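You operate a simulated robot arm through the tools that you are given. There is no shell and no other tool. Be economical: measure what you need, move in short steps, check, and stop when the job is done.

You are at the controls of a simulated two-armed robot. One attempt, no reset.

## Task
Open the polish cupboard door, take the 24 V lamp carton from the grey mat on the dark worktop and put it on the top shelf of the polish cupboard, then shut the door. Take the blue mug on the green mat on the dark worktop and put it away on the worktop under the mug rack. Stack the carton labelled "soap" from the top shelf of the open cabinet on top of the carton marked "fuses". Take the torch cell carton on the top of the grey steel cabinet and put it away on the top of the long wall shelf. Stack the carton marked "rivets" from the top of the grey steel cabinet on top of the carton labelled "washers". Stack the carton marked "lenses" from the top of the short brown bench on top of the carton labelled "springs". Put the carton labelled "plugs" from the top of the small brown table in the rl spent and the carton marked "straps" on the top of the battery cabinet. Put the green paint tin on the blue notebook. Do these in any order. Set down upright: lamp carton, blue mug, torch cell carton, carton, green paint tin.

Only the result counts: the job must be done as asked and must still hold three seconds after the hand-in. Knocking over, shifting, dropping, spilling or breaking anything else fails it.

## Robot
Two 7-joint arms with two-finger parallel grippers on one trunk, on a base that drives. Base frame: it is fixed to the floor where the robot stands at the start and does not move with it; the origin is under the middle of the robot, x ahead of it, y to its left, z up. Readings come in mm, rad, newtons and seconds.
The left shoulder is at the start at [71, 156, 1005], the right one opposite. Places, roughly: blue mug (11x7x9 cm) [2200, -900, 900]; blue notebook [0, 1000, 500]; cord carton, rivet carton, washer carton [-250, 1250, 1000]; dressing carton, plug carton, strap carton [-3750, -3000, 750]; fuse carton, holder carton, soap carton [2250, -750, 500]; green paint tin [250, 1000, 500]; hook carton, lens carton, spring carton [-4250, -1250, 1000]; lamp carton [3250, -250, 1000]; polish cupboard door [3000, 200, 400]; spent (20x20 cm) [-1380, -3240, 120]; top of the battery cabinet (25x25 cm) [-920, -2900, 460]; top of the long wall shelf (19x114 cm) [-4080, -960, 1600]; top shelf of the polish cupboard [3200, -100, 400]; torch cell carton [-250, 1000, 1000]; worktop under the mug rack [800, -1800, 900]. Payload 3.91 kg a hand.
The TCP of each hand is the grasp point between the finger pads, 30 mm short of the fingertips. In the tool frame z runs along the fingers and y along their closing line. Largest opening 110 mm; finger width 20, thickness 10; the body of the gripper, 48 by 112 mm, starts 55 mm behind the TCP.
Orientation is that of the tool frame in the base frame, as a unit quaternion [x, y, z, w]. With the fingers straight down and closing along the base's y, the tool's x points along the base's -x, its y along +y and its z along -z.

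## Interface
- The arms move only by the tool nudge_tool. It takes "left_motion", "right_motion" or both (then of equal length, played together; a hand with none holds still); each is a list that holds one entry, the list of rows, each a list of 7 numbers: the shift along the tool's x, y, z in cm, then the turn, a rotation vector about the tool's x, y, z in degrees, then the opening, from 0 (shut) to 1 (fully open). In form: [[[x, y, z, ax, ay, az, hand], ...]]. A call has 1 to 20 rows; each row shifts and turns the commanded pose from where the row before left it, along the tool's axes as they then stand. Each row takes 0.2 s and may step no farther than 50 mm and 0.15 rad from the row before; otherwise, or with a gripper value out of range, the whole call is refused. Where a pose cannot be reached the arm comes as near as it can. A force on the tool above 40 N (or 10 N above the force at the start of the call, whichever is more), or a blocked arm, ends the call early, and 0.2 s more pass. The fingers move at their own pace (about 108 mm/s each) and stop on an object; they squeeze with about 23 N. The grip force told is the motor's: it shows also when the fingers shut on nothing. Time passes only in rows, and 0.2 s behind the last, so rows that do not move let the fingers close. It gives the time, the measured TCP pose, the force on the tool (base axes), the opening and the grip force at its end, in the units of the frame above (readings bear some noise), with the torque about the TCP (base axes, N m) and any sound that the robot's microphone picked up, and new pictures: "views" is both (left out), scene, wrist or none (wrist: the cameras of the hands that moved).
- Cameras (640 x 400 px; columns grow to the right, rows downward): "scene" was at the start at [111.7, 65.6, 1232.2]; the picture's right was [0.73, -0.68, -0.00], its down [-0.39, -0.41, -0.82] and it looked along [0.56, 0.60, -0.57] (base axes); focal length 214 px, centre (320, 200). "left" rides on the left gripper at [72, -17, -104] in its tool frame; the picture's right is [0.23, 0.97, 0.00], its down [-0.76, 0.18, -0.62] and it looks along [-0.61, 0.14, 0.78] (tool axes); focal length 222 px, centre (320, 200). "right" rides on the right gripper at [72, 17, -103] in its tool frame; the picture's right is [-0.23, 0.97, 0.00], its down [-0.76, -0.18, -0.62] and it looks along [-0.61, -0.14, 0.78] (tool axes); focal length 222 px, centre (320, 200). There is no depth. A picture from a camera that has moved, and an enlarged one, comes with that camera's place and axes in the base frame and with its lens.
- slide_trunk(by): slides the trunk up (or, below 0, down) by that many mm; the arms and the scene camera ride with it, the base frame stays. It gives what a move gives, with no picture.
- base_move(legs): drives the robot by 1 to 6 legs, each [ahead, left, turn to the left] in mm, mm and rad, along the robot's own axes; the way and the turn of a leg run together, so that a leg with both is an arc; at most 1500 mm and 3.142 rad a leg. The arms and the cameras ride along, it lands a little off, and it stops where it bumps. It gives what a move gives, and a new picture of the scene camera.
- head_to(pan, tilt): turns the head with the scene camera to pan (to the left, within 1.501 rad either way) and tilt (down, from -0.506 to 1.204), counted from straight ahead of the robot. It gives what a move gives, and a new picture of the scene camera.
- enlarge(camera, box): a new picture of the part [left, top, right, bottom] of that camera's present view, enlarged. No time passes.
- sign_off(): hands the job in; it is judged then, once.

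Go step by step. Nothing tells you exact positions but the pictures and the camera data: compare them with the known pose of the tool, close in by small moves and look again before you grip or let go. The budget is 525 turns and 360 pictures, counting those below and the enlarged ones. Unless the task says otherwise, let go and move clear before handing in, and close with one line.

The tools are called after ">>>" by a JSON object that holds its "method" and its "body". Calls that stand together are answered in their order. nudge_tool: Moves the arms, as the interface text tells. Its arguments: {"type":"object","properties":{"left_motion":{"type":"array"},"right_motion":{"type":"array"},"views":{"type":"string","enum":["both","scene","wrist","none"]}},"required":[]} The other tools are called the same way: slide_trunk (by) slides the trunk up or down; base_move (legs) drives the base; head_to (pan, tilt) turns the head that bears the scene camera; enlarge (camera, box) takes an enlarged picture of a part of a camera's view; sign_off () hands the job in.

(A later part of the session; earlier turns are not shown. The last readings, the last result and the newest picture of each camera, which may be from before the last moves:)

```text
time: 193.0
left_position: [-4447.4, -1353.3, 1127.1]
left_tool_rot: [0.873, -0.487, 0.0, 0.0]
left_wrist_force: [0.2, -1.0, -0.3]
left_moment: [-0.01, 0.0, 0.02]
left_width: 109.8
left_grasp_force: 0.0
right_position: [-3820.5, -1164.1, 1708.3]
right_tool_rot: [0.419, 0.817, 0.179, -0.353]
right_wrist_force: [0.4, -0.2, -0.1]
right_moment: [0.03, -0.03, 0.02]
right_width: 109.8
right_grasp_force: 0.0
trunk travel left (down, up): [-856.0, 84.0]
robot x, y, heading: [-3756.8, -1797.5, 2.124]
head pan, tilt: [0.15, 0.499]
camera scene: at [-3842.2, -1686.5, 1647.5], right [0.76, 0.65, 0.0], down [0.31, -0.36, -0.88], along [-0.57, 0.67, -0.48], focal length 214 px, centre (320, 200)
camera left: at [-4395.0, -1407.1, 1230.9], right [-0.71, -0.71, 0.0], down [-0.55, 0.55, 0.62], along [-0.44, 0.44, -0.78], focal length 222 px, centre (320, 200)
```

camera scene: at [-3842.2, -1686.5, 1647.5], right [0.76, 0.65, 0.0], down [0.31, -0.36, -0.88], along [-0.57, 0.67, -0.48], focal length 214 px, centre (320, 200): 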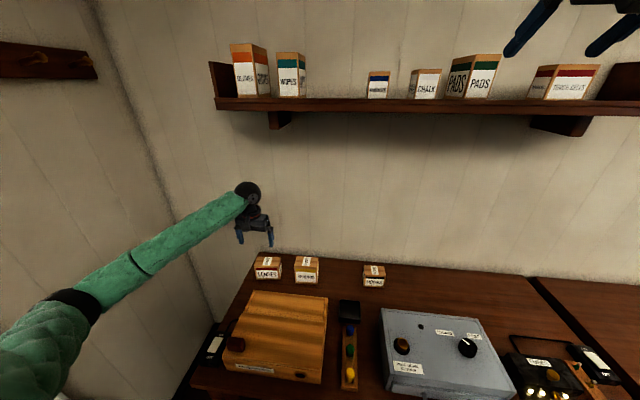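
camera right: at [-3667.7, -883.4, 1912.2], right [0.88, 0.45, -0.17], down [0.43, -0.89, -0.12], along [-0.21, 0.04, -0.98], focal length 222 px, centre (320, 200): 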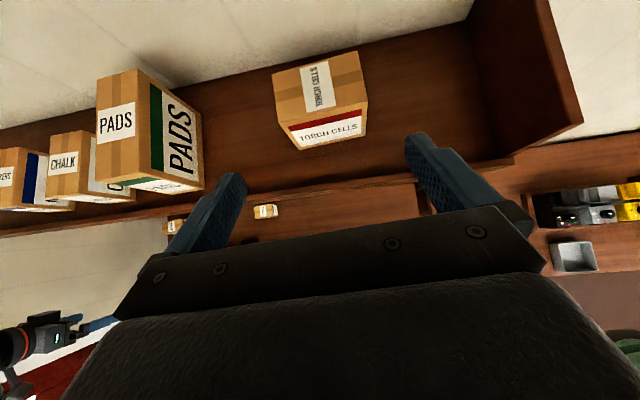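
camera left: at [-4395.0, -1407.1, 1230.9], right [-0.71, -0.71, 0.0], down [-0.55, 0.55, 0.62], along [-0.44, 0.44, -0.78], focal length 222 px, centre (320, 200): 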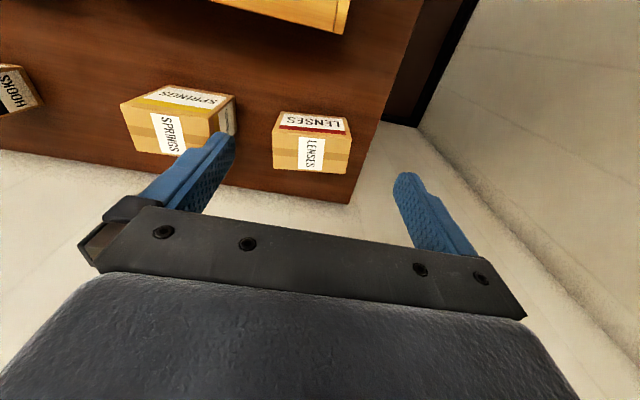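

>>> {"method": "nudge_tool", "body": {"left_motion": [[[-3.45, 0.2, 0, 0, 0, 0, 1], [-3.45, 0.2, 0, 0, 0, 0, 1], [0, 0, 3, 0, 0, -4.4, 1], [0, 0, 3, 0, 0, -4.4, 1], [0, 0, 2.7, 0, 0, 0, 1], [0, 0, 0, 0, 0, 0, 1]]], "views": "wrist"}}

```text
time: 194.4
left_position: [-4489.4, -1296.6, 1039.1]
left_tool_rot: [0.908, -0.418, 0.0, 0.001]
left_wrist_force: [0.0, -0.2, 0.6]
left_moment: [-0.01, 0.0, -0.01]
left_width: 109.7
left_grasp_force: 0.0
right_position: [-3820.1, -1162.6, 1707.8]
right_tool_rot: [0.418, 0.817, 0.179, -0.354]
right_wrist_force: [0.1, -0.7, 0.4]
right_moment: [0.0, -0.03, -0.01]
right_width: 110.1
right_grasp_force: 0.1
trunk travel left (down, up): [-856.0, 84.0]
robot x, y, heading: [-3759.1, -1798.7, 2.125]
head pan, tilt: [0.15, 0.499]
camera left: at [-4429.0, -1342.3, 1143.5], right [-0.59, -0.81, 0.0], down [-0.63, 0.46, 0.62], along [-0.5, 0.37, -0.78], focal length 222 px, centre (320, 200)
```

left: 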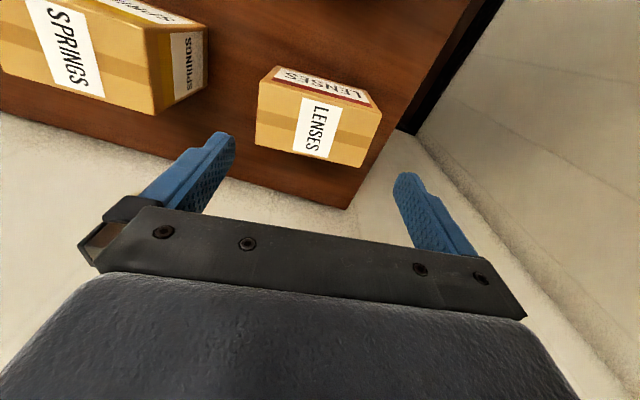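

LENSES is about 108 mm wide but only 57 mm deep, so I turn the hand 90° to grip it front to back.

>>> {"method": "nudge_tool", "body": {"left_motion": [[[0, 0, 0, 0, 0, 8.18, 1], [0, 0, 0, 0, 0, 8.18, 1], [0, 0, 0, 0, 0, 8.18, 1], [0, 0, 0, 0, 0, 8.18, 1], [0, 0, 0, 0, 0, 8.18, 1], [0, 0, 0, 0, 0, 8.18, 1], [0, 0, 0, 0, 0, 8.18, 1], [0, 0, 0, 0, 0, 8.18, 1], [0, 0, 0, 0, 0, 8.18, 1], [0, 0, 0, 0, 0, 8.18, 1], [0, 0, 0, 0, 0, 8.2, 1], [0, 0, 0, 0, 0, 0, 1]]], "views": "both"}}

```text
time: 197.0
left_position: [-4489.8, -1295.3, 1039.4]
left_tool_rot: [-0.345, 0.938, -0.002, 0.0]
left_wrist_force: [1.0, -0.1, -0.7]
left_moment: [0.03, -0.02, -0.01]
left_width: 109.9
left_grasp_force: 0.1
right_position: [-3821.1, -1163.0, 1708.2]
right_tool_rot: [0.418, 0.818, 0.178, -0.353]
right_wrist_force: [0.6, -0.1, 0.8]
right_moment: [0.01, 0.03, 0.02]
right_width: 110.3
right_grasp_force: 0.0
trunk travel left (down, up): [-856.0, 84.0]
robot x, y, heading: [-3757.7, -1800.3, 2.123]
head pan, tilt: [0.15, 0.499]
camera scene: at [-3842.5, -1685.6, 1647.3], right [0.76, 0.65, 0.0], down [0.31, -0.37, -0.88], along [-0.57, 0.67, -0.48], focal length 214 px, centre (320, 200)
camera left: at [-4533.7, -1357.0, 1143.6], right [-0.8, 0.59, 0.0], down [0.46, 0.63, 0.62], along [0.37, 0.5, -0.78], focal length 222 px, centre (320, 200)
```

scene: 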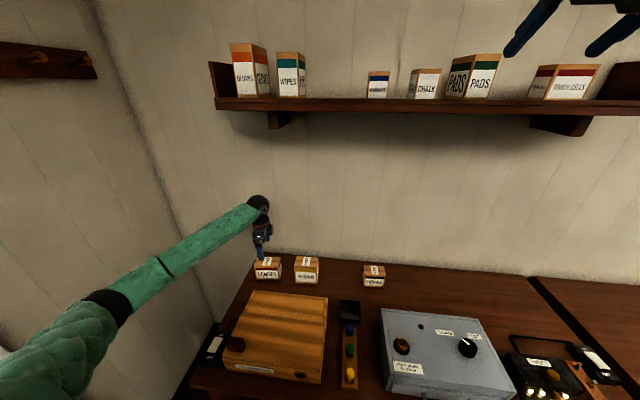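
left: 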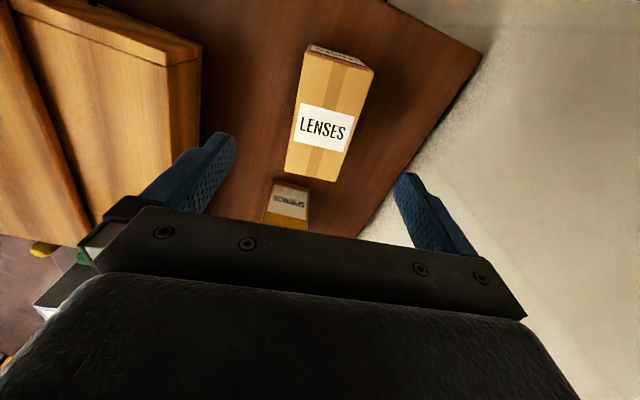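

>>> {"method": "nudge_tool", "body": {"left_motion": [[[0.8, 0.3, 2, 0, 0, 0, 1], [0, 0, 3, 0, 0, 0, 1], [0, 0, 2, 0, 0, 0, 1], [0, 0, 0, 0, 0, 0, 1]]], "views": "wrist"}}

```text
time: 198.0
left_position: [-4497.9, -1298.8, 968.5]
left_tool_rot: [-0.346, 0.938, 0.0, 0.0]
left_wrist_force: [-0.3, 0.2, -1.0]
left_moment: [-0.01, 0.04, 0.05]
left_width: 109.8
left_grasp_force: 0.2
right_position: [-3820.8, -1164.8, 1707.5]
right_tool_rot: [0.417, 0.818, 0.177, -0.353]
right_wrist_force: [0.4, -0.5, 0.3]
right_moment: [0.01, -0.01, 0.0]
right_width: 109.8
right_grasp_force: 0.1
trunk travel left (down, up): [-856.0, 84.0]
robot x, y, heading: [-3754.2, -1800.3, 2.126]
head pan, tilt: [0.15, 0.499]
camera left: at [-4541.7, -1360.0, 1073.0], right [-0.81, 0.59, 0.0], down [0.46, 0.63, 0.62], along [0.37, 0.5, -0.78], focal length 222 px, centre (320, 200)
```

left: 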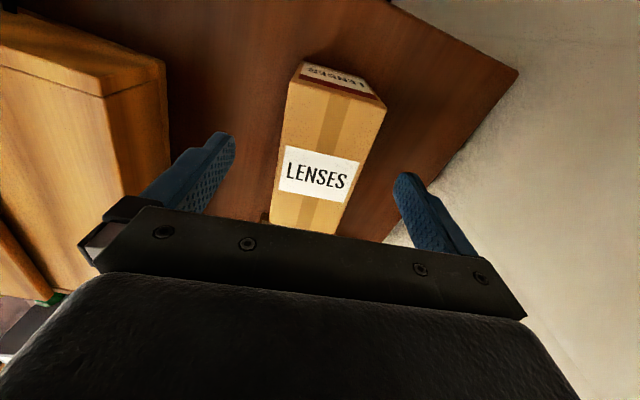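

>>> {"method": "nudge_tool", "body": {"left_motion": [[[0, 0, 2, 0, 0, 0, 1], [0, 0, 2, 0, 0, 0, 1], [0, 0, 1.6, 0, 0, 0, 1], [0, 0, 0, 0, 0, 0, 1], [0, 0, 0, 0, 0, 0, 0], [0, 0, 0, 0, 0, 0, 0], [0, 0, 0, 0, 0, 0, 0], [0, 0, 0, 0, 0, 0, 0], [0, 0, -0.5, 0, 0, 0, 0], [0, 0, -1, 0, 0, 0, 0]]], "views": "wrist"}}

```text
time: 200.2
left_position: [-4498.0, -1300.5, 930.6]
left_tool_rot: [-0.346, 0.938, -0.001, 0.0]
left_wrist_force: [0.1, 0.0, -2.5]
left_moment: [0.01, 0.04, 0.01]
left_width: 58.0
left_grasp_force: 22.4
right_position: [-3820.1, -1163.4, 1707.3]
right_tool_rot: [0.418, 0.818, 0.178, -0.353]
right_wrist_force: [0.0, -0.6, -0.4]
right_moment: [0.0, 0.02, -0.02]
right_width: 109.9
right_grasp_force: 0.1
trunk travel left (down, up): [-856.0, 84.0]
robot x, y, heading: [-3756.9, -1798.7, 2.125]
head pan, tilt: [0.15, 0.499]
camera left: at [-4541.5, -1360.6, 1034.0], right [-0.81, 0.59, 0.0], down [0.46, 0.63, 0.62], along [0.37, 0.5, -0.78], focal length 222 px, centre (320, 200)
```

left: 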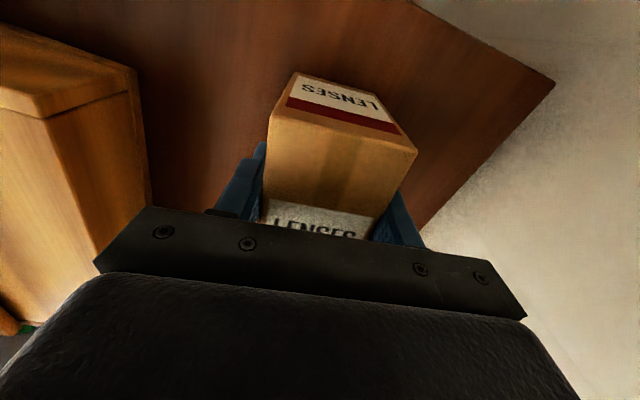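

>>> {"method": "nudge_tool", "body": {"left_motion": [[[0, 0, -3, 0, 0, 0, 0], [0, 0, -4, 0, 0, 0, 0], [0, 0, -4, 0, 0, 0, 0], [0, 0, -4, 0, 0, 0, 0], [0, 0, -2, 0, 0, 0, 0], [0, 0, 0, 0, 0, 0, 0]]], "views": "none"}}

>>> {"method": "enlarge", "body": {"camera": "scene", "box": [240, 220, 400, 320]}}

```text
time: 201.6
left_position: [-4498.1, -1299.1, 1100.1]
left_tool_rot: [-0.346, 0.938, 0.0, 0.0]
left_wrist_force: [-0.1, -0.7, -3.2]
left_moment: [-0.04, 0.04, 0.0]
left_width: 58.1
left_grasp_force: 22.4
right_position: [-3821.1, -1162.3, 1707.0]
right_tool_rot: [0.419, 0.818, 0.178, -0.353]
right_wrist_force: [0.9, 0.6, 0.2]
right_moment: [-0.01, -0.01, 0.0]
right_width: 109.9
right_grasp_force: 0.1
trunk travel left (down, up): [-856.0, 84.0]
robot x, y, heading: [-3757.7, -1801.7, 2.125]
head pan, tilt: [0.15, 0.499]
```

```text
4.00 times, centred on (320, 270) of scene
camera zoom: at [-3843.1, -1685.4, 1647.3], right [0.76, 0.65, 0.0], down [0.31, -0.37, -0.88], along [-0.57, 0.67, -0.48], focal length 858 px, centre (320, -80)
```

zoom: 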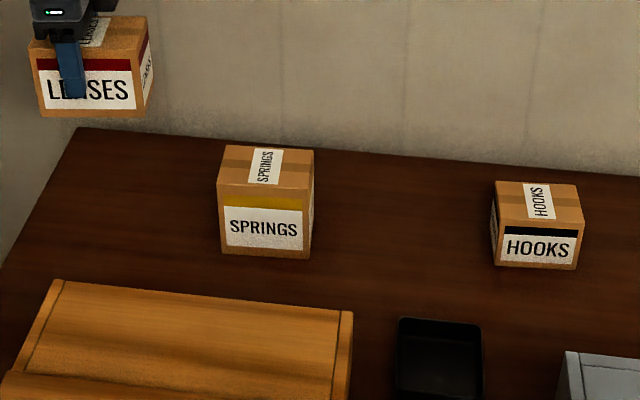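

>>> {"method": "nudge_tool", "body": {"left_motion": [[[-3.8, -0.56, 0, 0, 0, 0, 0], [-3.8, -0.56, 0, 0, 0, 0, 0], [-3.8, -0.56, 0, 0, 0, 0, 0], [-3.8, -0.56, 0, 0, 0, 0, 0], [-3.8, -0.56, 0, 0, 0, 0, 0], [0, 0, 2, 0, 0, 0, 0], [0, 0, 2, 0, 0, 0, 0], [0, 0, 0, 0, 0, 0, 0]]], "views": "wrist"}}

>>> {"method": "enlarge", "body": {"camera": "scene", "box": [240, 210, 400, 310]}}

```text
time: 203.4
left_position: [-4336.3, -1197.3, 1059.1]
left_tool_rot: [-0.346, 0.938, -0.001, 0.0]
left_wrist_force: [-0.3, 0.5, -3.3]
left_moment: [-0.02, 0.05, -0.02]
left_width: 58.2
left_grasp_force: 22.8
right_position: [-3819.4, -1162.8, 1707.6]
right_tool_rot: [0.418, 0.818, 0.178, -0.353]
right_wrist_force: [-0.1, 0.4, -0.2]
right_moment: [0.03, -0.02, 0.0]
right_width: 109.7
right_grasp_force: 0.1
trunk travel left (down, up): [-856.0, 84.0]
robot x, y, heading: [-3758.0, -1799.1, 2.126]
head pan, tilt: [0.15, 0.499]
camera left: at [-4379.3, -1258.5, 1163.1], right [-0.81, 0.59, 0.0], down [0.46, 0.63, 0.62], along [0.37, 0.5, -0.78], focal length 222 px, centre (320, 200)
```

left: 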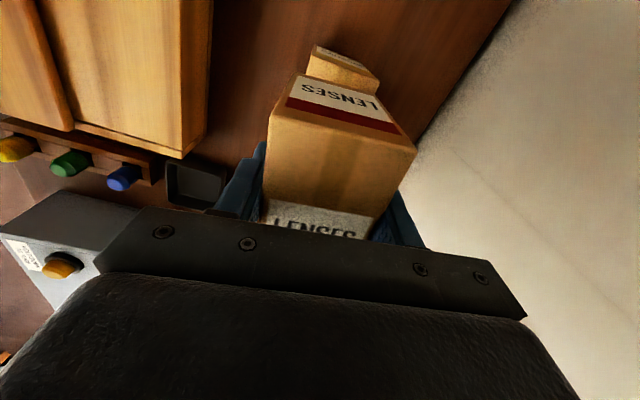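

```text
4.00 times, centred on (320, 260) of scene
camera zoom: at [-3841.9, -1684.9, 1647.3], right [0.76, 0.65, 0.0], down [0.31, -0.37, -0.88], along [-0.57, 0.67, -0.48], focal length 858 px, centre (320, -40)
```

zoom: 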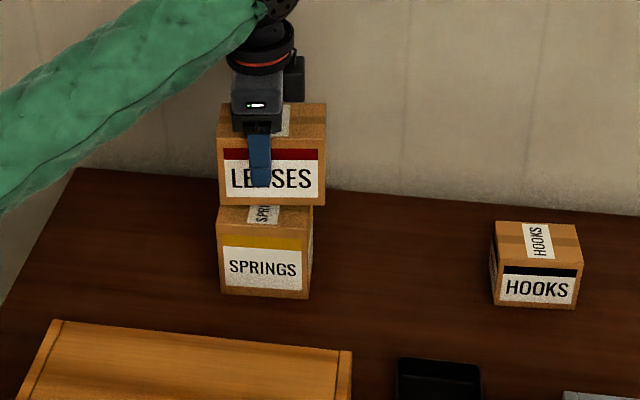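

>>> {"method": "nudge_tool", "body": {"left_motion": [[[0.8, 0.5, 0, 0, 0, 0, 0], [0, 0, 1.5, 0, 0, 0, 0], [0, 0, 1.5, 0, 0, 0, 0], [0, 0, 0, 0, 0, 0, 0]]], "views": "none"}}

>>> {"method": "enlarge", "body": {"camera": "scene", "box": [280, 225, 360, 275]}}

```text
time: 204.4
left_position: [-4345.9, -1198.9, 1028.8]
left_tool_rot: [-0.346, 0.938, -0.001, 0.0]
left_wrist_force: [-1.0, -0.1, -3.5]
left_moment: [-0.01, 0.03, -0.03]
left_width: 58.1
left_grasp_force: 22.9
right_position: [-3820.7, -1162.9, 1708.0]
right_tool_rot: [0.418, 0.818, 0.177, -0.353]
right_wrist_force: [-0.6, 0.6, -1.0]
right_moment: [0.0, -0.02, -0.01]
right_width: 109.9
right_grasp_force: 0.0
trunk travel left (down, up): [-856.0, 84.0]
robot x, y, heading: [-3756.7, -1799.9, 2.12]
head pan, tilt: [0.15, 0.499]
```

```text
8.00 times, centred on (320, 250) of scene
camera zoom: at [-3842.5, -1685.3, 1647.3], right [0.76, 0.65, 0.0], down [0.31, -0.37, -0.88], along [-0.57, 0.67, -0.48], focal length 1716 px, centre (320, -200)
```

zoom: 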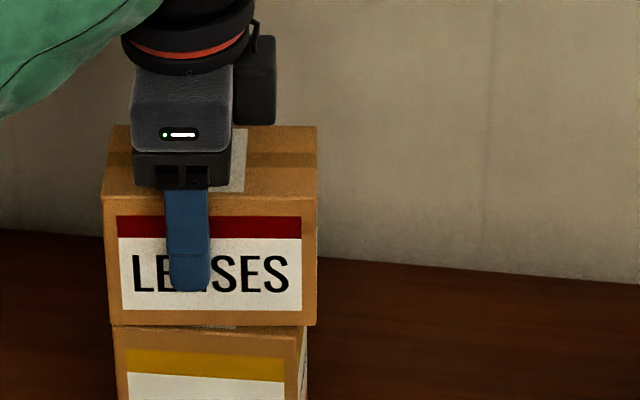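

>>> {"method": "nudge_tool", "body": {"left_motion": [[[0, 0, 0.5, 0, 0, 0, 0], [0, 0, 0, 0, 0, 0, 0]]], "views": "none"}}

>>> {"method": "nudge_tool", "body": {"left_motion": [[[0, 0, 0.4, 0, 0, 0, 0], [0, 0, 0, 0, 0, 0, 0]]], "views": "none"}}

```text
time: 205.0
left_position: [-4345.0, -1199.6, 1025.2]
left_tool_rot: [-0.346, 0.938, 0.0, 0.0]
left_wrist_force: [-0.5, -0.1, 4.7]
left_moment: [-0.04, 0.22, -0.07]
left_width: 58.1
left_grasp_force: 23.1
right_position: [-3820.0, -1163.4, 1706.7]
right_tool_rot: [0.418, 0.818, 0.178, -0.354]
right_wrist_force: [-0.7, 0.8, -0.8]
right_moment: [0.0, -0.02, 0.02]
right_width: 109.8
right_grasp_force: 0.1
trunk travel left (down, up): [-856.0, 84.0]
robot x, y, heading: [-3760.5, -1803.4, 2.124]
head pan, tilt: [0.15, 0.499]
```

```text
time: 205.6
left_position: [-4344.3, -1198.7, 1021.5]
left_tool_rot: [-0.347, 0.938, 0.0, 0.0]
left_wrist_force: [-0.6, -0.7, 19.5]
left_moment: [0.04, -0.12, -0.27]
left_width: 57.8
left_grasp_force: 22.8
right_position: [-3819.8, -1164.4, 1707.2]
right_tool_rot: [0.418, 0.818, 0.177, -0.354]
right_wrist_force: [-0.1, 1.0, -0.6]
right_moment: [0.03, 0.0, 0.0]
right_width: 109.8
right_grasp_force: 0.0
trunk travel left (down, up): [-856.0, 84.0]
robot x, y, heading: [-3757.7, -1800.4, 2.125]
head pan, tilt: [0.15, 0.499]
```

Seated. Ease off, open and rise.

>>> {"method": "nudge_tool", "body": {"left_motion": [[[0, 0, -0.2, 0, 0, 0, 0], [0, 0, 0, 0, 0, 0, 1], [0, 0, 0, 0, 0, 0, 1], [0, 0, -1, 0, 0, 0, 1], [0, 0, -2, 0, 0, 0, 1], [0, 0, -4, 0, 0, 0, 1], [0, 0, -4, 0, 0, 0, 1], [0, 0, -4, 0, 0, 0, 1], [0, 0, 0, 0, 0, 0, 1]]], "views": "scene"}}

>>> {"method": "enlarge", "body": {"camera": "scene", "box": [240, 210, 400, 310]}}

```text
time: 207.6
left_position: [-4344.7, -1197.6, 1173.0]
left_tool_rot: [-0.346, 0.938, -0.001, 0.0]
left_wrist_force: [-0.4, -0.3, -0.5]
left_moment: [0.02, 0.01, 0.01]
left_width: 109.8
left_grasp_force: 0.0
right_position: [-3821.0, -1163.0, 1706.9]
right_tool_rot: [0.419, 0.817, 0.179, -0.353]
right_wrist_force: [0.1, 0.3, 0.2]
right_moment: [0.01, 0.03, -0.01]
right_width: 110.3
right_grasp_force: 0.1
trunk travel left (down, up): [-856.0, 84.0]
robot x, y, heading: [-3760.0, -1798.9, 2.126]
head pan, tilt: [0.15, 0.499]
camera scene: at [-3842.8, -1685.6, 1647.3], right [0.76, 0.65, 0.0], down [0.31, -0.37, -0.88], along [-0.57, 0.67, -0.48], focal length 214 px, centre (320, 200)
```

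scene: 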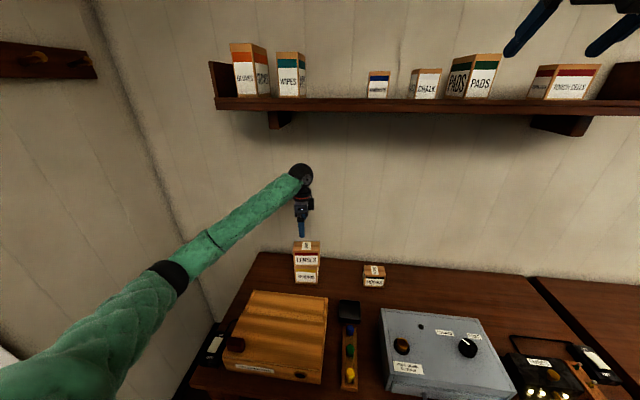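

```text
4.00 times, centred on (320, 260) of scene
camera zoom: at [-3842.8, -1685.6, 1647.3], right [0.76, 0.65, 0.0], down [0.31, -0.37, -0.88], along [-0.57, 0.67, -0.48], focal length 858 px, centre (320, -40)
```

zoom: 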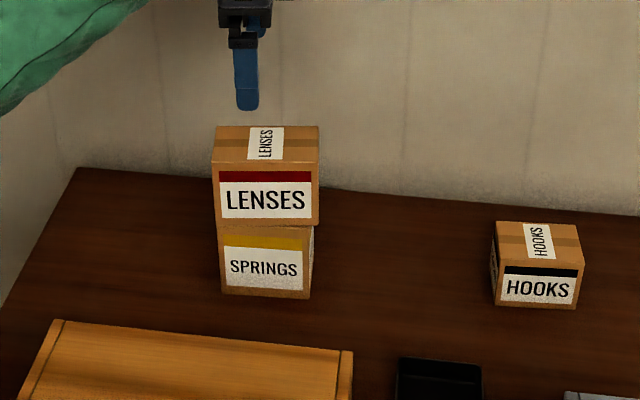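

LENSES sits on SPRINGS. I back away and turn to the small brown table for PLUGS and STRAPS.

>>> {"method": "base_move", "body": {"legs": [[-500, 0, 0], [0, -100, 1.53]]}}

>>> {"method": "head_to", "body": {"pan": 0, "tilt": 0.5}}

```text
time: 214.3
left_position: [-4089.9, -2711.4, 1173.3]
left_tool_rot: [0.903, -0.429, 0.0, -0.001]
left_wrist_force: [-0.2, -0.5, 0.3]
left_moment: [-0.02, -0.03, -0.01]
left_width: 110.0
left_grasp_force: 0.0
right_position: [-4113.3, -2186.3, 1707.2]
right_tool_rot: [-0.273, 0.877, -0.12, -0.376]
right_wrist_force: [0.6, 0.8, -0.3]
right_moment: [-0.03, -0.01, 0.02]
right_width: 109.9
right_grasp_force: 0.0
trunk travel left (down, up): [-856.0, 84.0]
robot x, y, heading: [-3475.7, -2136.6, -2.613]
head pan, tilt: [0.15, 0.499]
camera scene: at [-3588.9, -2218.8, 1647.3], right [-0.63, 0.78, 0.0], down [0.37, 0.3, -0.88], along [-0.68, -0.55, -0.48], focal length 214 px, centre (320, 200)
```

scene: 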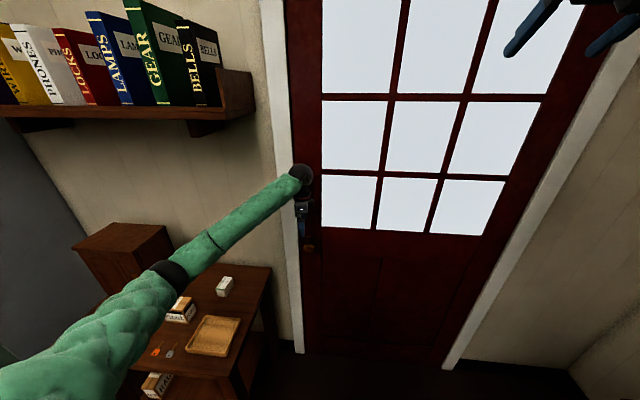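

```text
time: 215.0
left_position: [-4088.3, -2711.8, 1171.8]
left_tool_rot: [0.904, -0.428, 0.0, -0.001]
left_wrist_force: [0.2, 0.2, -0.4]
left_moment: [0.02, 0.03, 0.01]
left_width: 109.9
left_grasp_force: 0.1
right_position: [-4112.9, -2185.5, 1707.4]
right_tool_rot: [-0.272, 0.877, -0.12, -0.377]
right_wrist_force: [-0.2, -0.2, -0.1]
right_moment: [-0.01, 0.0, -0.04]
right_width: 109.8
right_grasp_force: 0.1
trunk travel left (down, up): [-856.0, 84.0]
robot x, y, heading: [-3475.7, -2137.1, -2.614]
head pan, tilt: [0.0, 0.499]
camera scene: at [-3596.6, -2207.8, 1647.3], right [-0.51, 0.86, 0.0], down [0.41, 0.24, -0.88], along [-0.76, -0.44, -0.48], focal length 214 px, centre (320, 200)
```

scene: 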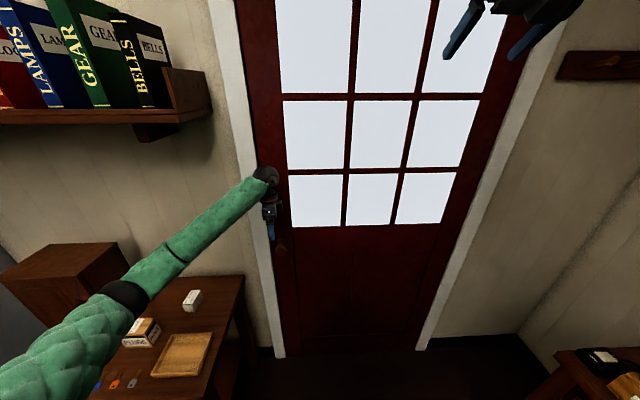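

>>> {"method": "base_move", "body": {"legs": [[-500, 0, 0.04], [0, 600, 0]]}}

>>> {"method": "enlarge", "body": {"camera": "scene", "box": [200, 190, 440, 340]}}

```text
time: 221.0
left_position: [-3301.7, -2985.5, 1172.7]
left_tool_rot: [0.913, -0.408, 0.0, -0.001]
left_wrist_force: [-0.2, -0.1, -0.2]
left_moment: [0.0, 0.02, -0.02]
left_width: 110.0
left_grasp_force: 0.0
right_position: [-3350.1, -2463.0, 1706.8]
right_tool_rot: [-0.292, 0.87, -0.129, -0.375]
right_wrist_force: [-0.5, 0.0, -1.1]
right_moment: [0.01, -0.02, -0.01]
right_width: 110.1
right_grasp_force: 0.1
trunk travel left (down, up): [-856.0, 84.0]
robot x, y, heading: [-2714.2, -2388.1, -2.561]
head pan, tilt: [0.0, 0.499]
camera scene: at [-2833.4, -2461.9, 1647.3], right [-0.55, 0.84, 0.0], down [0.4, 0.26, -0.88], along [-0.74, -0.48, -0.48], focal length 214 px, centre (320, 200)
```

scene: 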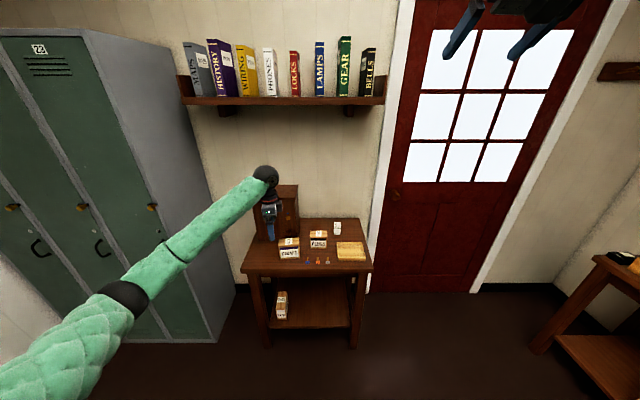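

```text
2.67 times, centred on (320, 265) of scene
camera zoom: at [-2833.4, -2461.9, 1647.3], right [-0.55, 0.84, 0.0], down [0.4, 0.26, -0.88], along [-0.74, -0.48, -0.48], focal length 572 px, centre (320, 27)
```

zoom: 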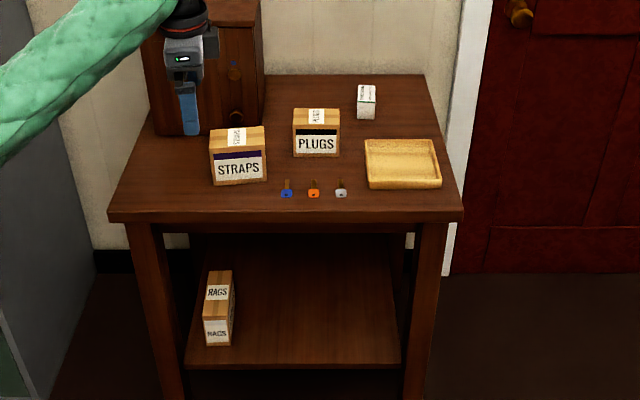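

STRAPS (left) and PLUGS (right) are on the table. I pull the left hand back, lower the trunk and move in on STRAPS.

>>> {"method": "nudge_tool", "body": {"left_motion": [[[0, -4, 0, 0, 0, 0, 1], [0, -4, 0, 0, 0, 0, 1], [0, -4, 0, 0, 0, 0, 1], [0, -3, 0, 0, 0, 0, 1], [0, 0, 0, 0, 0, 0, 1]]], "views": "none"}}

>>> {"method": "slide_trunk", "body": {"by": -150}}

>>> {"method": "base_move", "body": {"legs": [[0, -80, 0], [380, 0, 0]]}}

>>> {"method": "enlarge", "body": {"camera": "left", "box": [0, 0, 640, 400]}}

```text
time: 222.2
left_position: [-3190.3, -2887.8, 1173.2]
left_tool_rot: [0.913, -0.407, 0.0, 0.0]
left_wrist_force: [-0.4, 0.5, -0.9]
left_moment: [0.0, 0.0, -0.01]
left_width: 110.1
left_grasp_force: 0.0
right_position: [-3350.4, -2463.2, 1707.2]
right_tool_rot: [-0.292, 0.871, -0.128, -0.374]
right_wrist_force: [0.4, 0.4, -0.2]
right_moment: [-0.01, 0.0, 0.01]
right_width: 110.1
right_grasp_force: 0.1
trunk travel left (down, up): [-856.0, 84.0]
robot x, y, heading: [-2718.0, -2386.5, -2.563]
head pan, tilt: [0.0, 0.499]
```

```text
time: 223.9
left_position: [-3191.5, -2889.4, 1023.3]
left_tool_rot: [0.912, -0.409, -0.001, 0.0]
left_wrist_force: [0.3, 0.6, 0.5]
left_moment: [0.0, -0.01, 0.01]
left_width: 110.0
left_grasp_force: 0.0
right_position: [-3348.9, -2463.8, 1558.4]
right_tool_rot: [-0.293, 0.87, -0.128, -0.375]
right_wrist_force: [-0.6, -0.5, 0.3]
right_moment: [0.01, 0.0, 0.03]
right_width: 110.0
right_grasp_force: 0.1
trunk travel left (down, up): [-706.0, 234.0]
robot x, y, heading: [-2712.6, -2386.9, -2.565]
head pan, tilt: [0.0, 0.499]
```

```text
time: 227.0
left_position: [-3553.8, -3027.8, 1023.8]
left_tool_rot: [0.913, -0.409, 0.001, 0.0]
left_wrist_force: [0.9, 0.4, 1.0]
left_moment: [0.03, -0.02, 0.03]
left_width: 110.1
left_grasp_force: 0.0
right_position: [-3713.4, -2603.0, 1556.7]
right_tool_rot: [-0.292, 0.871, -0.128, -0.374]
right_wrist_force: [0.2, -0.4, -0.2]
right_moment: [0.01, -0.03, -0.02]
right_width: 110.0
right_grasp_force: 0.1
trunk travel left (down, up): [-706.0, 234.0]
robot x, y, heading: [-3077.7, -2523.7, -2.564]
head pan, tilt: [0.0, 0.499]
camera scene: at [-3195.4, -2602.4, 1497.3], right [-0.54, 0.84, 0.0], down [0.4, 0.26, -0.88], along [-0.74, -0.48, -0.48], focal length 214 px, centre (320, 200)
```

scene: 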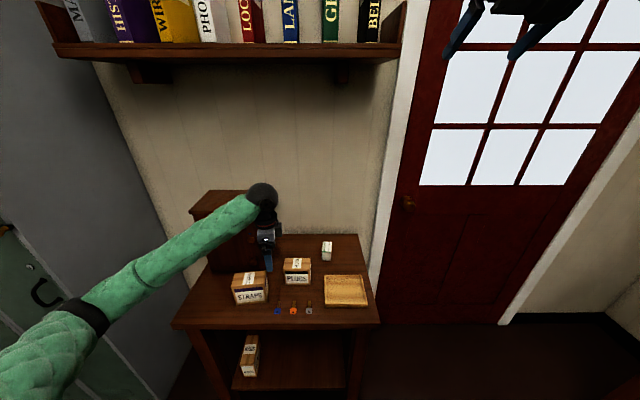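

```text
1.00 times, centred on (320, 200) of left (not enlarged: the box is as wide or as high as the picture)
camera zoom: at [-3492.4, -3072.3, 1127.3], right [-0.57, -0.82, 0.0], down [-0.64, 0.45, 0.62], along [-0.51, 0.36, -0.78], focal length 222 px, centre (320, 200)
```

zoom: 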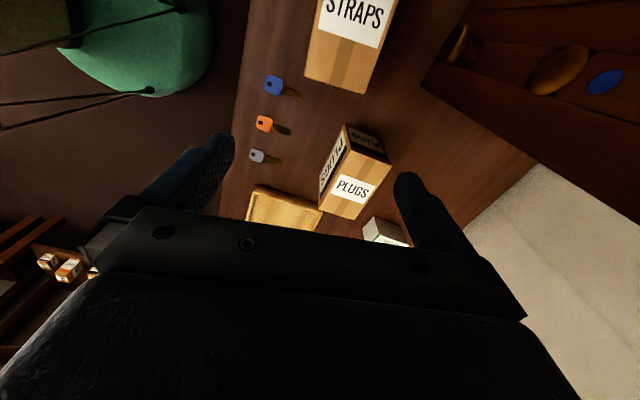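

>>> {"method": "nudge_tool", "body": {"left_motion": [[[4, 2, 0, 0, 0, 0, 1], [4, 2, 0, 0, 0, 0, 1], [4, 2, 2, 0, 0, 0, 1], [0, 0, 0, 0, 0, 0, 1]]], "views": "wrist"}}

```text
time: 228.0
left_position: [-3517.2, -3156.5, 1004.9]
left_tool_rot: [0.913, -0.408, 0.001, 0.001]
left_wrist_force: [-0.6, 0.2, 0.6]
left_moment: [0.0, 0.01, -0.03]
left_width: 110.0
left_grasp_force: 0.0
right_position: [-3712.5, -2602.4, 1558.5]
right_tool_rot: [-0.292, 0.871, -0.128, -0.374]
right_wrist_force: [0.0, 0.4, 1.0]
right_moment: [-0.04, 0.0, -0.04]
right_width: 110.1
right_grasp_force: 0.2
trunk travel left (down, up): [-706.0, 234.0]
robot x, y, heading: [-3075.4, -2527.2, -2.568]
head pan, tilt: [0.0, 0.499]
camera left: at [-3456.4, -3200.5, 1108.3], right [-0.57, -0.82, 0.0], down [-0.64, 0.45, 0.62], along [-0.51, 0.36, -0.78], focal length 222 px, centre (320, 200)
```

left: 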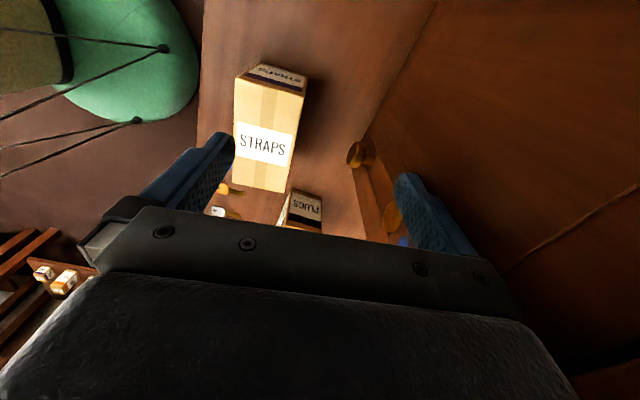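

>>> {"method": "nudge_tool", "body": {"left_motion": [[[-2, -2.5, 0, 0, 0, 0, 1], [-2.1, -2.6, 0, 0, 0, 0, 1], [0, 0, 3, 0, 0, 0, 1], [0, 0, 3, 0, 0, 0, 1], [0, 0, 0, 0, 0, 0, 1]]], "views": "wrist"}}

```text
time: 229.2
left_position: [-3508.6, -3091.5, 942.8]
left_tool_rot: [0.913, -0.409, 0.0, -0.001]
left_wrist_force: [0.1, -0.1, -0.1]
left_moment: [0.02, -0.05, 0.0]
left_width: 110.0
left_grasp_force: 0.1
right_position: [-3711.5, -2602.4, 1557.4]
right_tool_rot: [-0.292, 0.871, -0.129, -0.374]
right_wrist_force: [-0.4, -0.2, -0.6]
right_moment: [0.01, 0.06, 0.0]
right_width: 110.0
right_grasp_force: 0.0
trunk travel left (down, up): [-706.0, 234.0]
robot x, y, heading: [-3079.4, -2525.6, -2.567]
head pan, tilt: [0.0, 0.499]
camera left: at [-3446.2, -3136.1, 1046.5], right [-0.58, -0.82, 0.0], down [-0.64, 0.45, 0.62], along [-0.51, 0.36, -0.78], focal length 222 px, centre (320, 200)
```

left: 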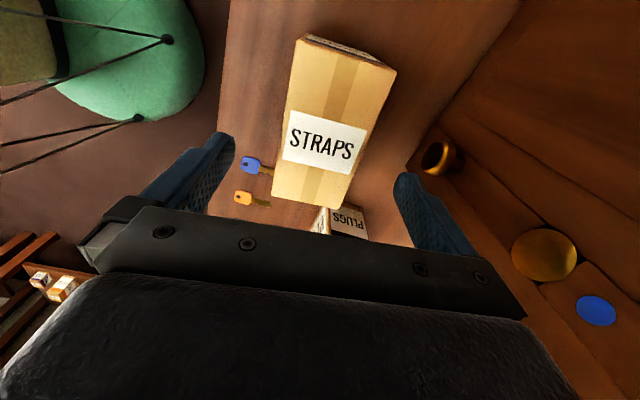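

>>> {"method": "nudge_tool", "body": {"left_motion": [[[0, 0.2, 2, 0, 0, 0, 1], [0, 0, 2, 0, 0, 0, 1], [0, 0, 2, 0, 0, 0, 1], [0, 0, 2, 0, 0, 0, 1], [0, 0, 0, 0, 0, 0, 1]]], "views": "wrist"}}

```text
time: 230.4
left_position: [-3508.2, -3094.1, 863.3]
left_tool_rot: [0.913, -0.408, 0.0, 0.0]
left_wrist_force: [-0.2, 0.4, 0.0]
left_moment: [-0.03, -0.02, 0.0]
left_width: 110.1
left_grasp_force: 0.0
right_position: [-3711.2, -2603.2, 1557.0]
right_tool_rot: [-0.292, 0.871, -0.128, -0.374]
right_wrist_force: [-0.8, -0.7, 0.1]
right_moment: [0.0, 0.02, 0.0]
right_width: 110.1
right_grasp_force: 0.0
trunk travel left (down, up): [-706.0, 234.0]
robot x, y, heading: [-3076.4, -2528.2, -2.563]
head pan, tilt: [0.0, 0.499]
camera left: at [-3447.7, -3138.1, 968.3], right [-0.57, -0.82, 0.0], down [-0.64, 0.45, 0.62], along [-0.51, 0.36, -0.78], focal length 222 px, centre (320, 200)
```

left: 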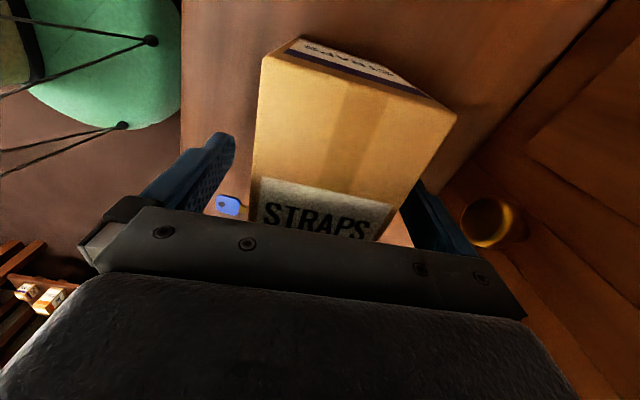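

>>> {"method": "nudge_tool", "body": {"left_motion": [[[0, 0.5, 0, 0, 0, 0, 1], [0, 0, 1, 0, 0, 0, 1], [0, 0, 1, 0, 0, 0, 1], [0, 0, 0, 0, 0, 0, 0], [0, 0, 0, 0, 0, 0, 0], [0, 0, 0, 0, 0, 0, 0], [0, 0, 0, 0, 0, 0, 0]]], "views": "wrist"}}

```text
time: 232.0
left_position: [-3512.4, -3096.8, 846.1]
left_tool_rot: [0.913, -0.408, 0.0, -0.001]
left_wrist_force: [-0.4, 0.7, 8.8]
left_moment: [0.01, 0.2, -0.24]
left_width: 60.1
left_grasp_force: 23.3
right_position: [-3710.9, -2601.9, 1557.6]
right_tool_rot: [-0.291, 0.871, -0.128, -0.374]
right_wrist_force: [0.0, -0.4, 0.0]
right_moment: [0.01, 0.02, -0.04]
right_width: 109.9
right_grasp_force: 0.0
trunk travel left (down, up): [-706.0, 234.0]
robot x, y, heading: [-3075.5, -2524.2, -2.568]
head pan, tilt: [0.0, 0.499]
camera left: at [-3451.3, -3140.9, 949.0], right [-0.57, -0.82, 0.0], down [-0.64, 0.45, 0.62], along [-0.51, 0.36, -0.78], focal length 222 px, centre (320, 200)
```

left: 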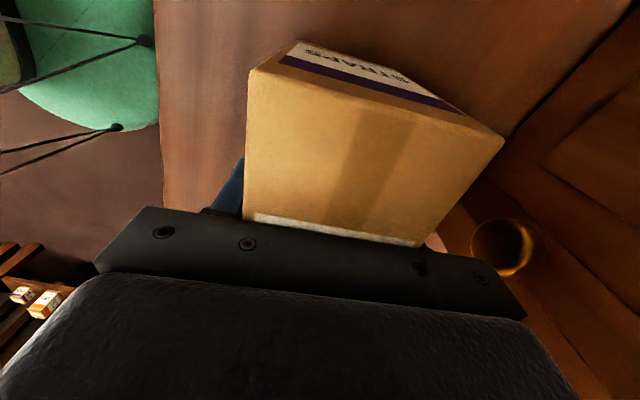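

>>> {"method": "nudge_tool", "body": {"left_motion": [[[0, 0, -0.5, 0, 0, 0, 0], [0, 0, -1, 0, 0, 0, 0], [0, 0, -2, 0, 0, 0, 0], [0, 0, -4, 0, 0, 0, 0], [0, 0, -4, 0, 0, 0, 0], [0, 0, -4, 0, 0, 0, 0], [0, 0, -4, 0, 0, 0, 0], [0, 0, 0, 0, 0, 0, 0]]], "views": "scene"}}

>>> {"method": "enlarge", "body": {"camera": "scene", "box": [160, 190, 400, 340]}}

```text
time: 233.8
left_position: [-3510.8, -3099.5, 1039.4]
left_tool_rot: [0.913, -0.408, 0.001, -0.001]
left_wrist_force: [-1.0, -0.6, -2.4]
left_moment: [0.01, 0.02, 0.02]
left_width: 60.1
left_grasp_force: 22.9
right_position: [-3711.5, -2602.4, 1558.4]
right_tool_rot: [-0.292, 0.871, -0.128, -0.375]
right_wrist_force: [0.5, -0.4, -0.2]
right_moment: [0.0, 0.02, 0.02]
right_width: 110.0
right_grasp_force: 0.0
trunk travel left (down, up): [-706.0, 234.0]
robot x, y, heading: [-3080.9, -2525.4, -2.563]
head pan, tilt: [0.0, 0.499]
camera scene: at [-3195.1, -2602.8, 1497.3], right [-0.54, 0.84, 0.0], down [0.4, 0.26, -0.88], along [-0.74, -0.48, -0.48], focal length 214 px, centre (320, 200)
```

scene: 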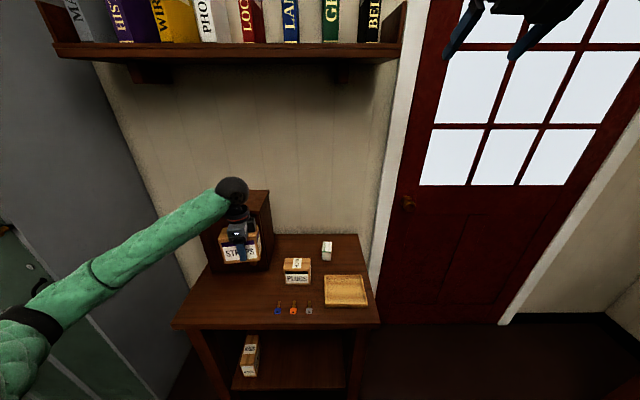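

```text
2.67 times, centred on (280, 265) of scene
camera zoom: at [-3195.1, -2602.8, 1497.3], right [-0.54, 0.84, 0.0], down [0.4, 0.26, -0.88], along [-0.74, -0.48, -0.48], focal length 572 px, centre (427, 27)
```

zoom: 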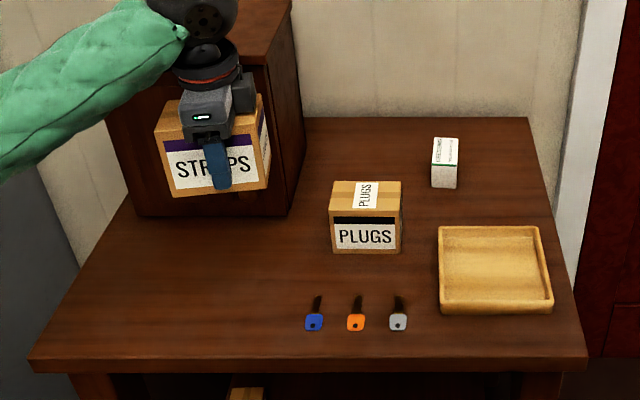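

STRAPS is held. I also take PLUGS with the right hand: lower it, point it down, and turn it to grip front to back.

>>> {"method": "nudge_tool", "body": {"right_motion": [[[-3.27, 0, 3.09, 0, 0, 0, 1], [-3.27, 0, 3.09, 0, 0, 0, 1], [-3.27, 0, 3.09, 0, 0, 0, 1], [-3.27, 0, 3.09, 0, 0, 0, 1], [-3.27, 0, 3.09, 0, 0, 0, 1], [-3.27, 0, 3.09, 0, 0, 0, 1], [-3.27, 0, 3.09, 0, 0, 0, 1], [-3.27, 0, 3.09, 0, 0, 0, 1], [-3.27, 0, 3.09, 0, 0, 0, 1], [0, 0, 0, 0, -7.7, 0, 1], [0, 0, 0, 0, -7.7, 0, 1], [0, 0, 0, 0, -7.7, 0, 1], [0, 0, 0, 0, -7.7, 0, 1], [0, 0, 0, 0, -7.7, 0, 1], [0, 0, 0, 0, -7.6, 0, 1], [0, 0, 0, 0, 0, 0, 1]]], "views": "none"}}

>>> {"method": "nudge_tool", "body": {"right_motion": [[[0, 0, 0, 0, 0, 8.18, 1], [0, 0, 0, 0, 0, 8.18, 1], [0, 0, 0, 0, 0, 8.18, 1], [0, 0, 0, 0, 0, 8.18, 1], [0, 0, 0, 0, 0, 8.18, 1], [0, 0, 0, 0, 0, 8.18, 1], [0, 0, 0, 0, 0, 8.18, 1], [0, 0, 0, 0, 0, 8.18, 1], [0, 0, 0, 0, 0, 8.18, 1], [0, 0, 0, 0, 0, 8.18, 1], [0, 0, 0, 0, 0, 8.18, 1], [0, 0, 0, 0, 0, 0, 1]]], "views": "both"}}

```text
time: 237.2
left_position: [-3511.4, -3097.4, 1039.4]
left_tool_rot: [0.913, -0.409, 0.0, -0.001]
left_wrist_force: [-0.5, 0.4, -2.5]
left_moment: [-0.01, 0.04, -0.01]
left_width: 60.1
left_grasp_force: 22.8
right_position: [-3733.0, -2615.2, 1158.7]
right_tool_rot: [-0.319, 0.948, -0.003, -0.003]
right_wrist_force: [0.7, 0.0, 0.4]
right_moment: [-0.01, 0.01, 0.0]
right_width: 110.0
right_grasp_force: 0.0
right hand out of reach, approached as far as the arm can: row 7, 8, 9
trunk travel left (down, up): [-706.0, 234.0]
robot x, y, heading: [-3074.8, -2524.4, -2.563]
head pan, tilt: [0.0, 0.499]
```

```text
time: 239.8
left_position: [-3512.4, -3099.0, 1040.4]
left_tool_rot: [0.913, -0.408, 0.0, -0.001]
left_wrist_force: [-0.2, -0.3, -2.2]
left_moment: [-0.02, -0.01, 0.0]
left_width: 60.3
left_grasp_force: 23.1
right_position: [-3734.1, -2615.5, 1157.8]
right_tool_rot: [0.446, 0.895, -0.005, 0.001]
right_wrist_force: [0.5, 0.1, 0.6]
right_moment: [-0.01, -0.01, 0.02]
right_width: 110.1
right_grasp_force: 0.0
trunk travel left (down, up): [-706.0, 234.0]
robot x, y, heading: [-3078.7, -2523.2, -2.566]
head pan, tilt: [0.0, 0.499]
camera scene: at [-3195.1, -2602.3, 1497.3], right [-0.54, 0.84, 0.0], down [0.4, 0.26, -0.88], along [-0.74, -0.48, -0.48], focal length 214 px, centre (320, 200)
camera right: at [-3762.6, -2546.3, 1260.8], right [0.91, 0.41, -0.01], down [0.32, -0.71, 0.63], along [0.25, -0.58, -0.78], focal length 222 px, centre (320, 200)
```

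scene: 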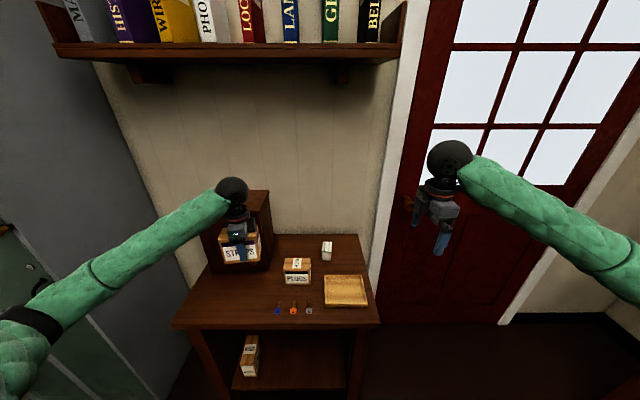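
right: 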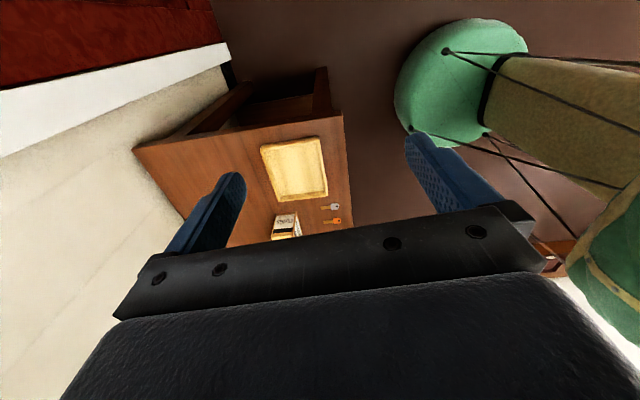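

>>> {"method": "nudge_tool", "body": {"left_motion": [[[0, -3, -3, 0, 0, 0, 0], [0, -3, -3, 0, 0, 0, 0], [0, -3, -3, 0, 0, 0, 0], [0, -3, -3, 0, 0, 0, 0], [0, -3, -3, 0, 0, 0, 0], [0, 0, -4, 0, 0, 0, 0], [0, 0, -4, 0, 0, 0, 0], [0, 0, 0, 0, 0, 0, 0]]], "views": "none"}}

>>> {"method": "base_move", "body": {"legs": [[0, 170, 0]]}}

```text
time: 241.6
left_position: [-3401.8, -3000.9, 1265.8]
left_tool_rot: [0.913, -0.409, 0.0, -0.002]
left_wrist_force: [-0.4, 0.5, -2.9]
left_moment: [0.01, 0.04, -0.01]
left_width: 60.1
left_grasp_force: 22.4
right_position: [-3734.9, -2616.3, 1157.7]
right_tool_rot: [0.444, 0.896, -0.005, -0.001]
right_wrist_force: [0.2, -0.5, -0.7]
right_moment: [0.03, 0.0, -0.02]
right_width: 109.9
right_grasp_force: 0.0
trunk travel left (down, up): [-706.0, 234.0]
robot x, y, heading: [-3076.5, -2524.3, -2.564]
head pan, tilt: [0.0, 0.499]
```

```text
time: 243.1
left_position: [-3306.8, -3145.2, 1266.5]
left_tool_rot: [0.914, -0.407, 0.001, -0.002]
left_wrist_force: [0.3, -0.4, -2.2]
left_moment: [0.02, 0.05, -0.03]
left_width: 59.9
left_grasp_force: 22.5
right_position: [-3640.5, -2761.6, 1159.0]
right_tool_rot: [0.443, 0.896, -0.006, 0.0]
right_wrist_force: [-0.1, -1.3, 0.5]
right_moment: [0.04, -0.02, -0.02]
right_width: 110.0
right_grasp_force: 0.1
trunk travel left (down, up): [-706.0, 234.0]
robot x, y, heading: [-2988.5, -2668.3, -2.563]
head pan, tilt: [0.0, 0.499]
camera scene: at [-3101.0, -2746.7, 1497.3], right [-0.55, 0.84, 0.0], down [0.4, 0.26, -0.88], along [-0.73, -0.48, -0.48], focal length 214 px, centre (320, 200)
```

scene: 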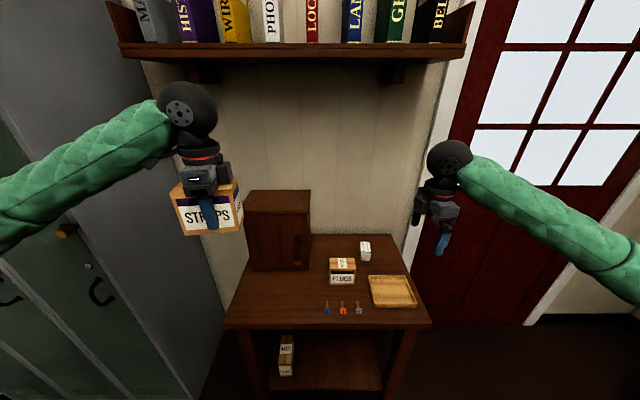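

>>> {"method": "nudge_tool", "body": {"right_motion": [[[-3.1, -3, 0, 0, 0, 0, 1], [-3.1, -3, 0, 0, 0, 0, 1], [-3.1, -3, 0, 0, 0, 0, 1], [-3.1, -3, 0, 0, 0, 0, 1], [-3.1, -3, 0, 0, 0, 0, 1], [-2.4, -2.4, 0, 0, 0, 0, 1], [0, 0, 4, 0, 0, 0, 1], [0, 0, 4, 0, 0, 0, 1], [0, 0, 4, 0, 0, 0, 1], [0, 0, 4, 0, 0, 0, 1], [0, 0, 0, 0, 0, 0, 1]]], "views": "wrist"}}

```text
time: 245.5
left_position: [-3307.7, -3145.6, 1268.1]
left_tool_rot: [0.913, -0.407, 0.0, -0.001]
left_wrist_force: [0.0, 0.7, -2.7]
left_moment: [0.01, 0.01, 0.01]
left_width: 59.9
left_grasp_force: 22.9
right_position: [-3669.6, -3011.5, 999.6]
right_tool_rot: [0.443, 0.897, -0.005, -0.001]
right_wrist_force: [0.3, -0.5, -0.5]
right_moment: [-0.03, -0.01, 0.0]
right_width: 110.2
right_grasp_force: 0.0
trunk travel left (down, up): [-706.0, 234.0]
robot x, y, heading: [-2982.7, -2667.4, -2.567]
head pan, tilt: [0.0, 0.499]
camera right: at [-3698.3, -2941.9, 1101.8], right [0.91, 0.41, -0.01], down [0.32, -0.71, 0.63], along [0.25, -0.57, -0.78], focal length 222 px, centre (320, 200)
```

right: 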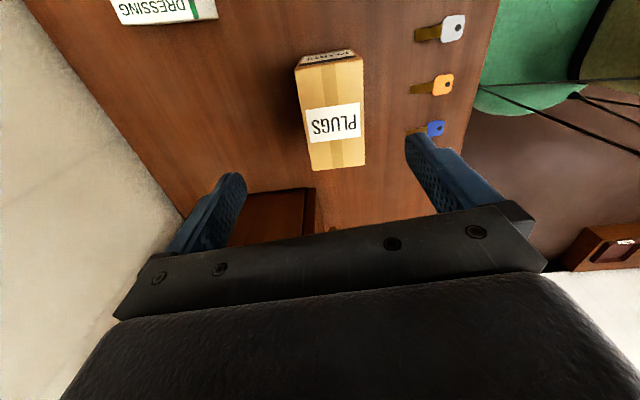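

>>> {"method": "nudge_tool", "body": {"right_motion": [[[-0.5, 1.4, 2, 0, 0, 4.5, 1], [0, 0, 3, 0, 0, 0, 1], [0, 0, 3, 0, 0, 0, 1], [0, 0, 0, 0, 0, 0, 1]]], "views": "wrist"}}

```text
time: 246.5
left_position: [-3307.0, -3145.3, 1266.1]
left_tool_rot: [0.913, -0.407, 0.0, -0.001]
left_wrist_force: [0.5, 0.2, -2.8]
left_moment: [0.0, 0.02, -0.01]
left_width: 59.9
left_grasp_force: 22.4
right_position: [-3657.4, -3005.7, 919.6]
right_tool_rot: [0.478, 0.878, -0.005, 0.0]
right_wrist_force: [0.2, 0.7, -0.1]
right_moment: [-0.01, -0.02, 0.0]
right_width: 109.7
right_grasp_force: 0.2
trunk travel left (down, up): [-706.0, 234.0]
robot x, y, heading: [-2986.8, -2670.0, -2.554]
head pan, tilt: [0.0, 0.499]
camera right: at [-3681.0, -2934.8, 1023.1], right [0.94, 0.34, -0.01], down [0.27, -0.73, 0.63], along [0.21, -0.59, -0.78], focal length 222 px, centre (320, 200)
```

right: 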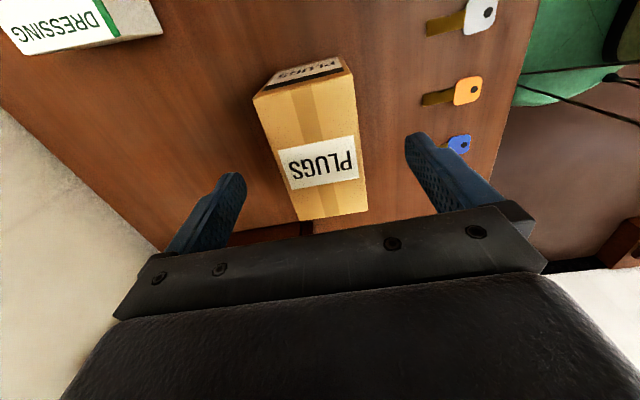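

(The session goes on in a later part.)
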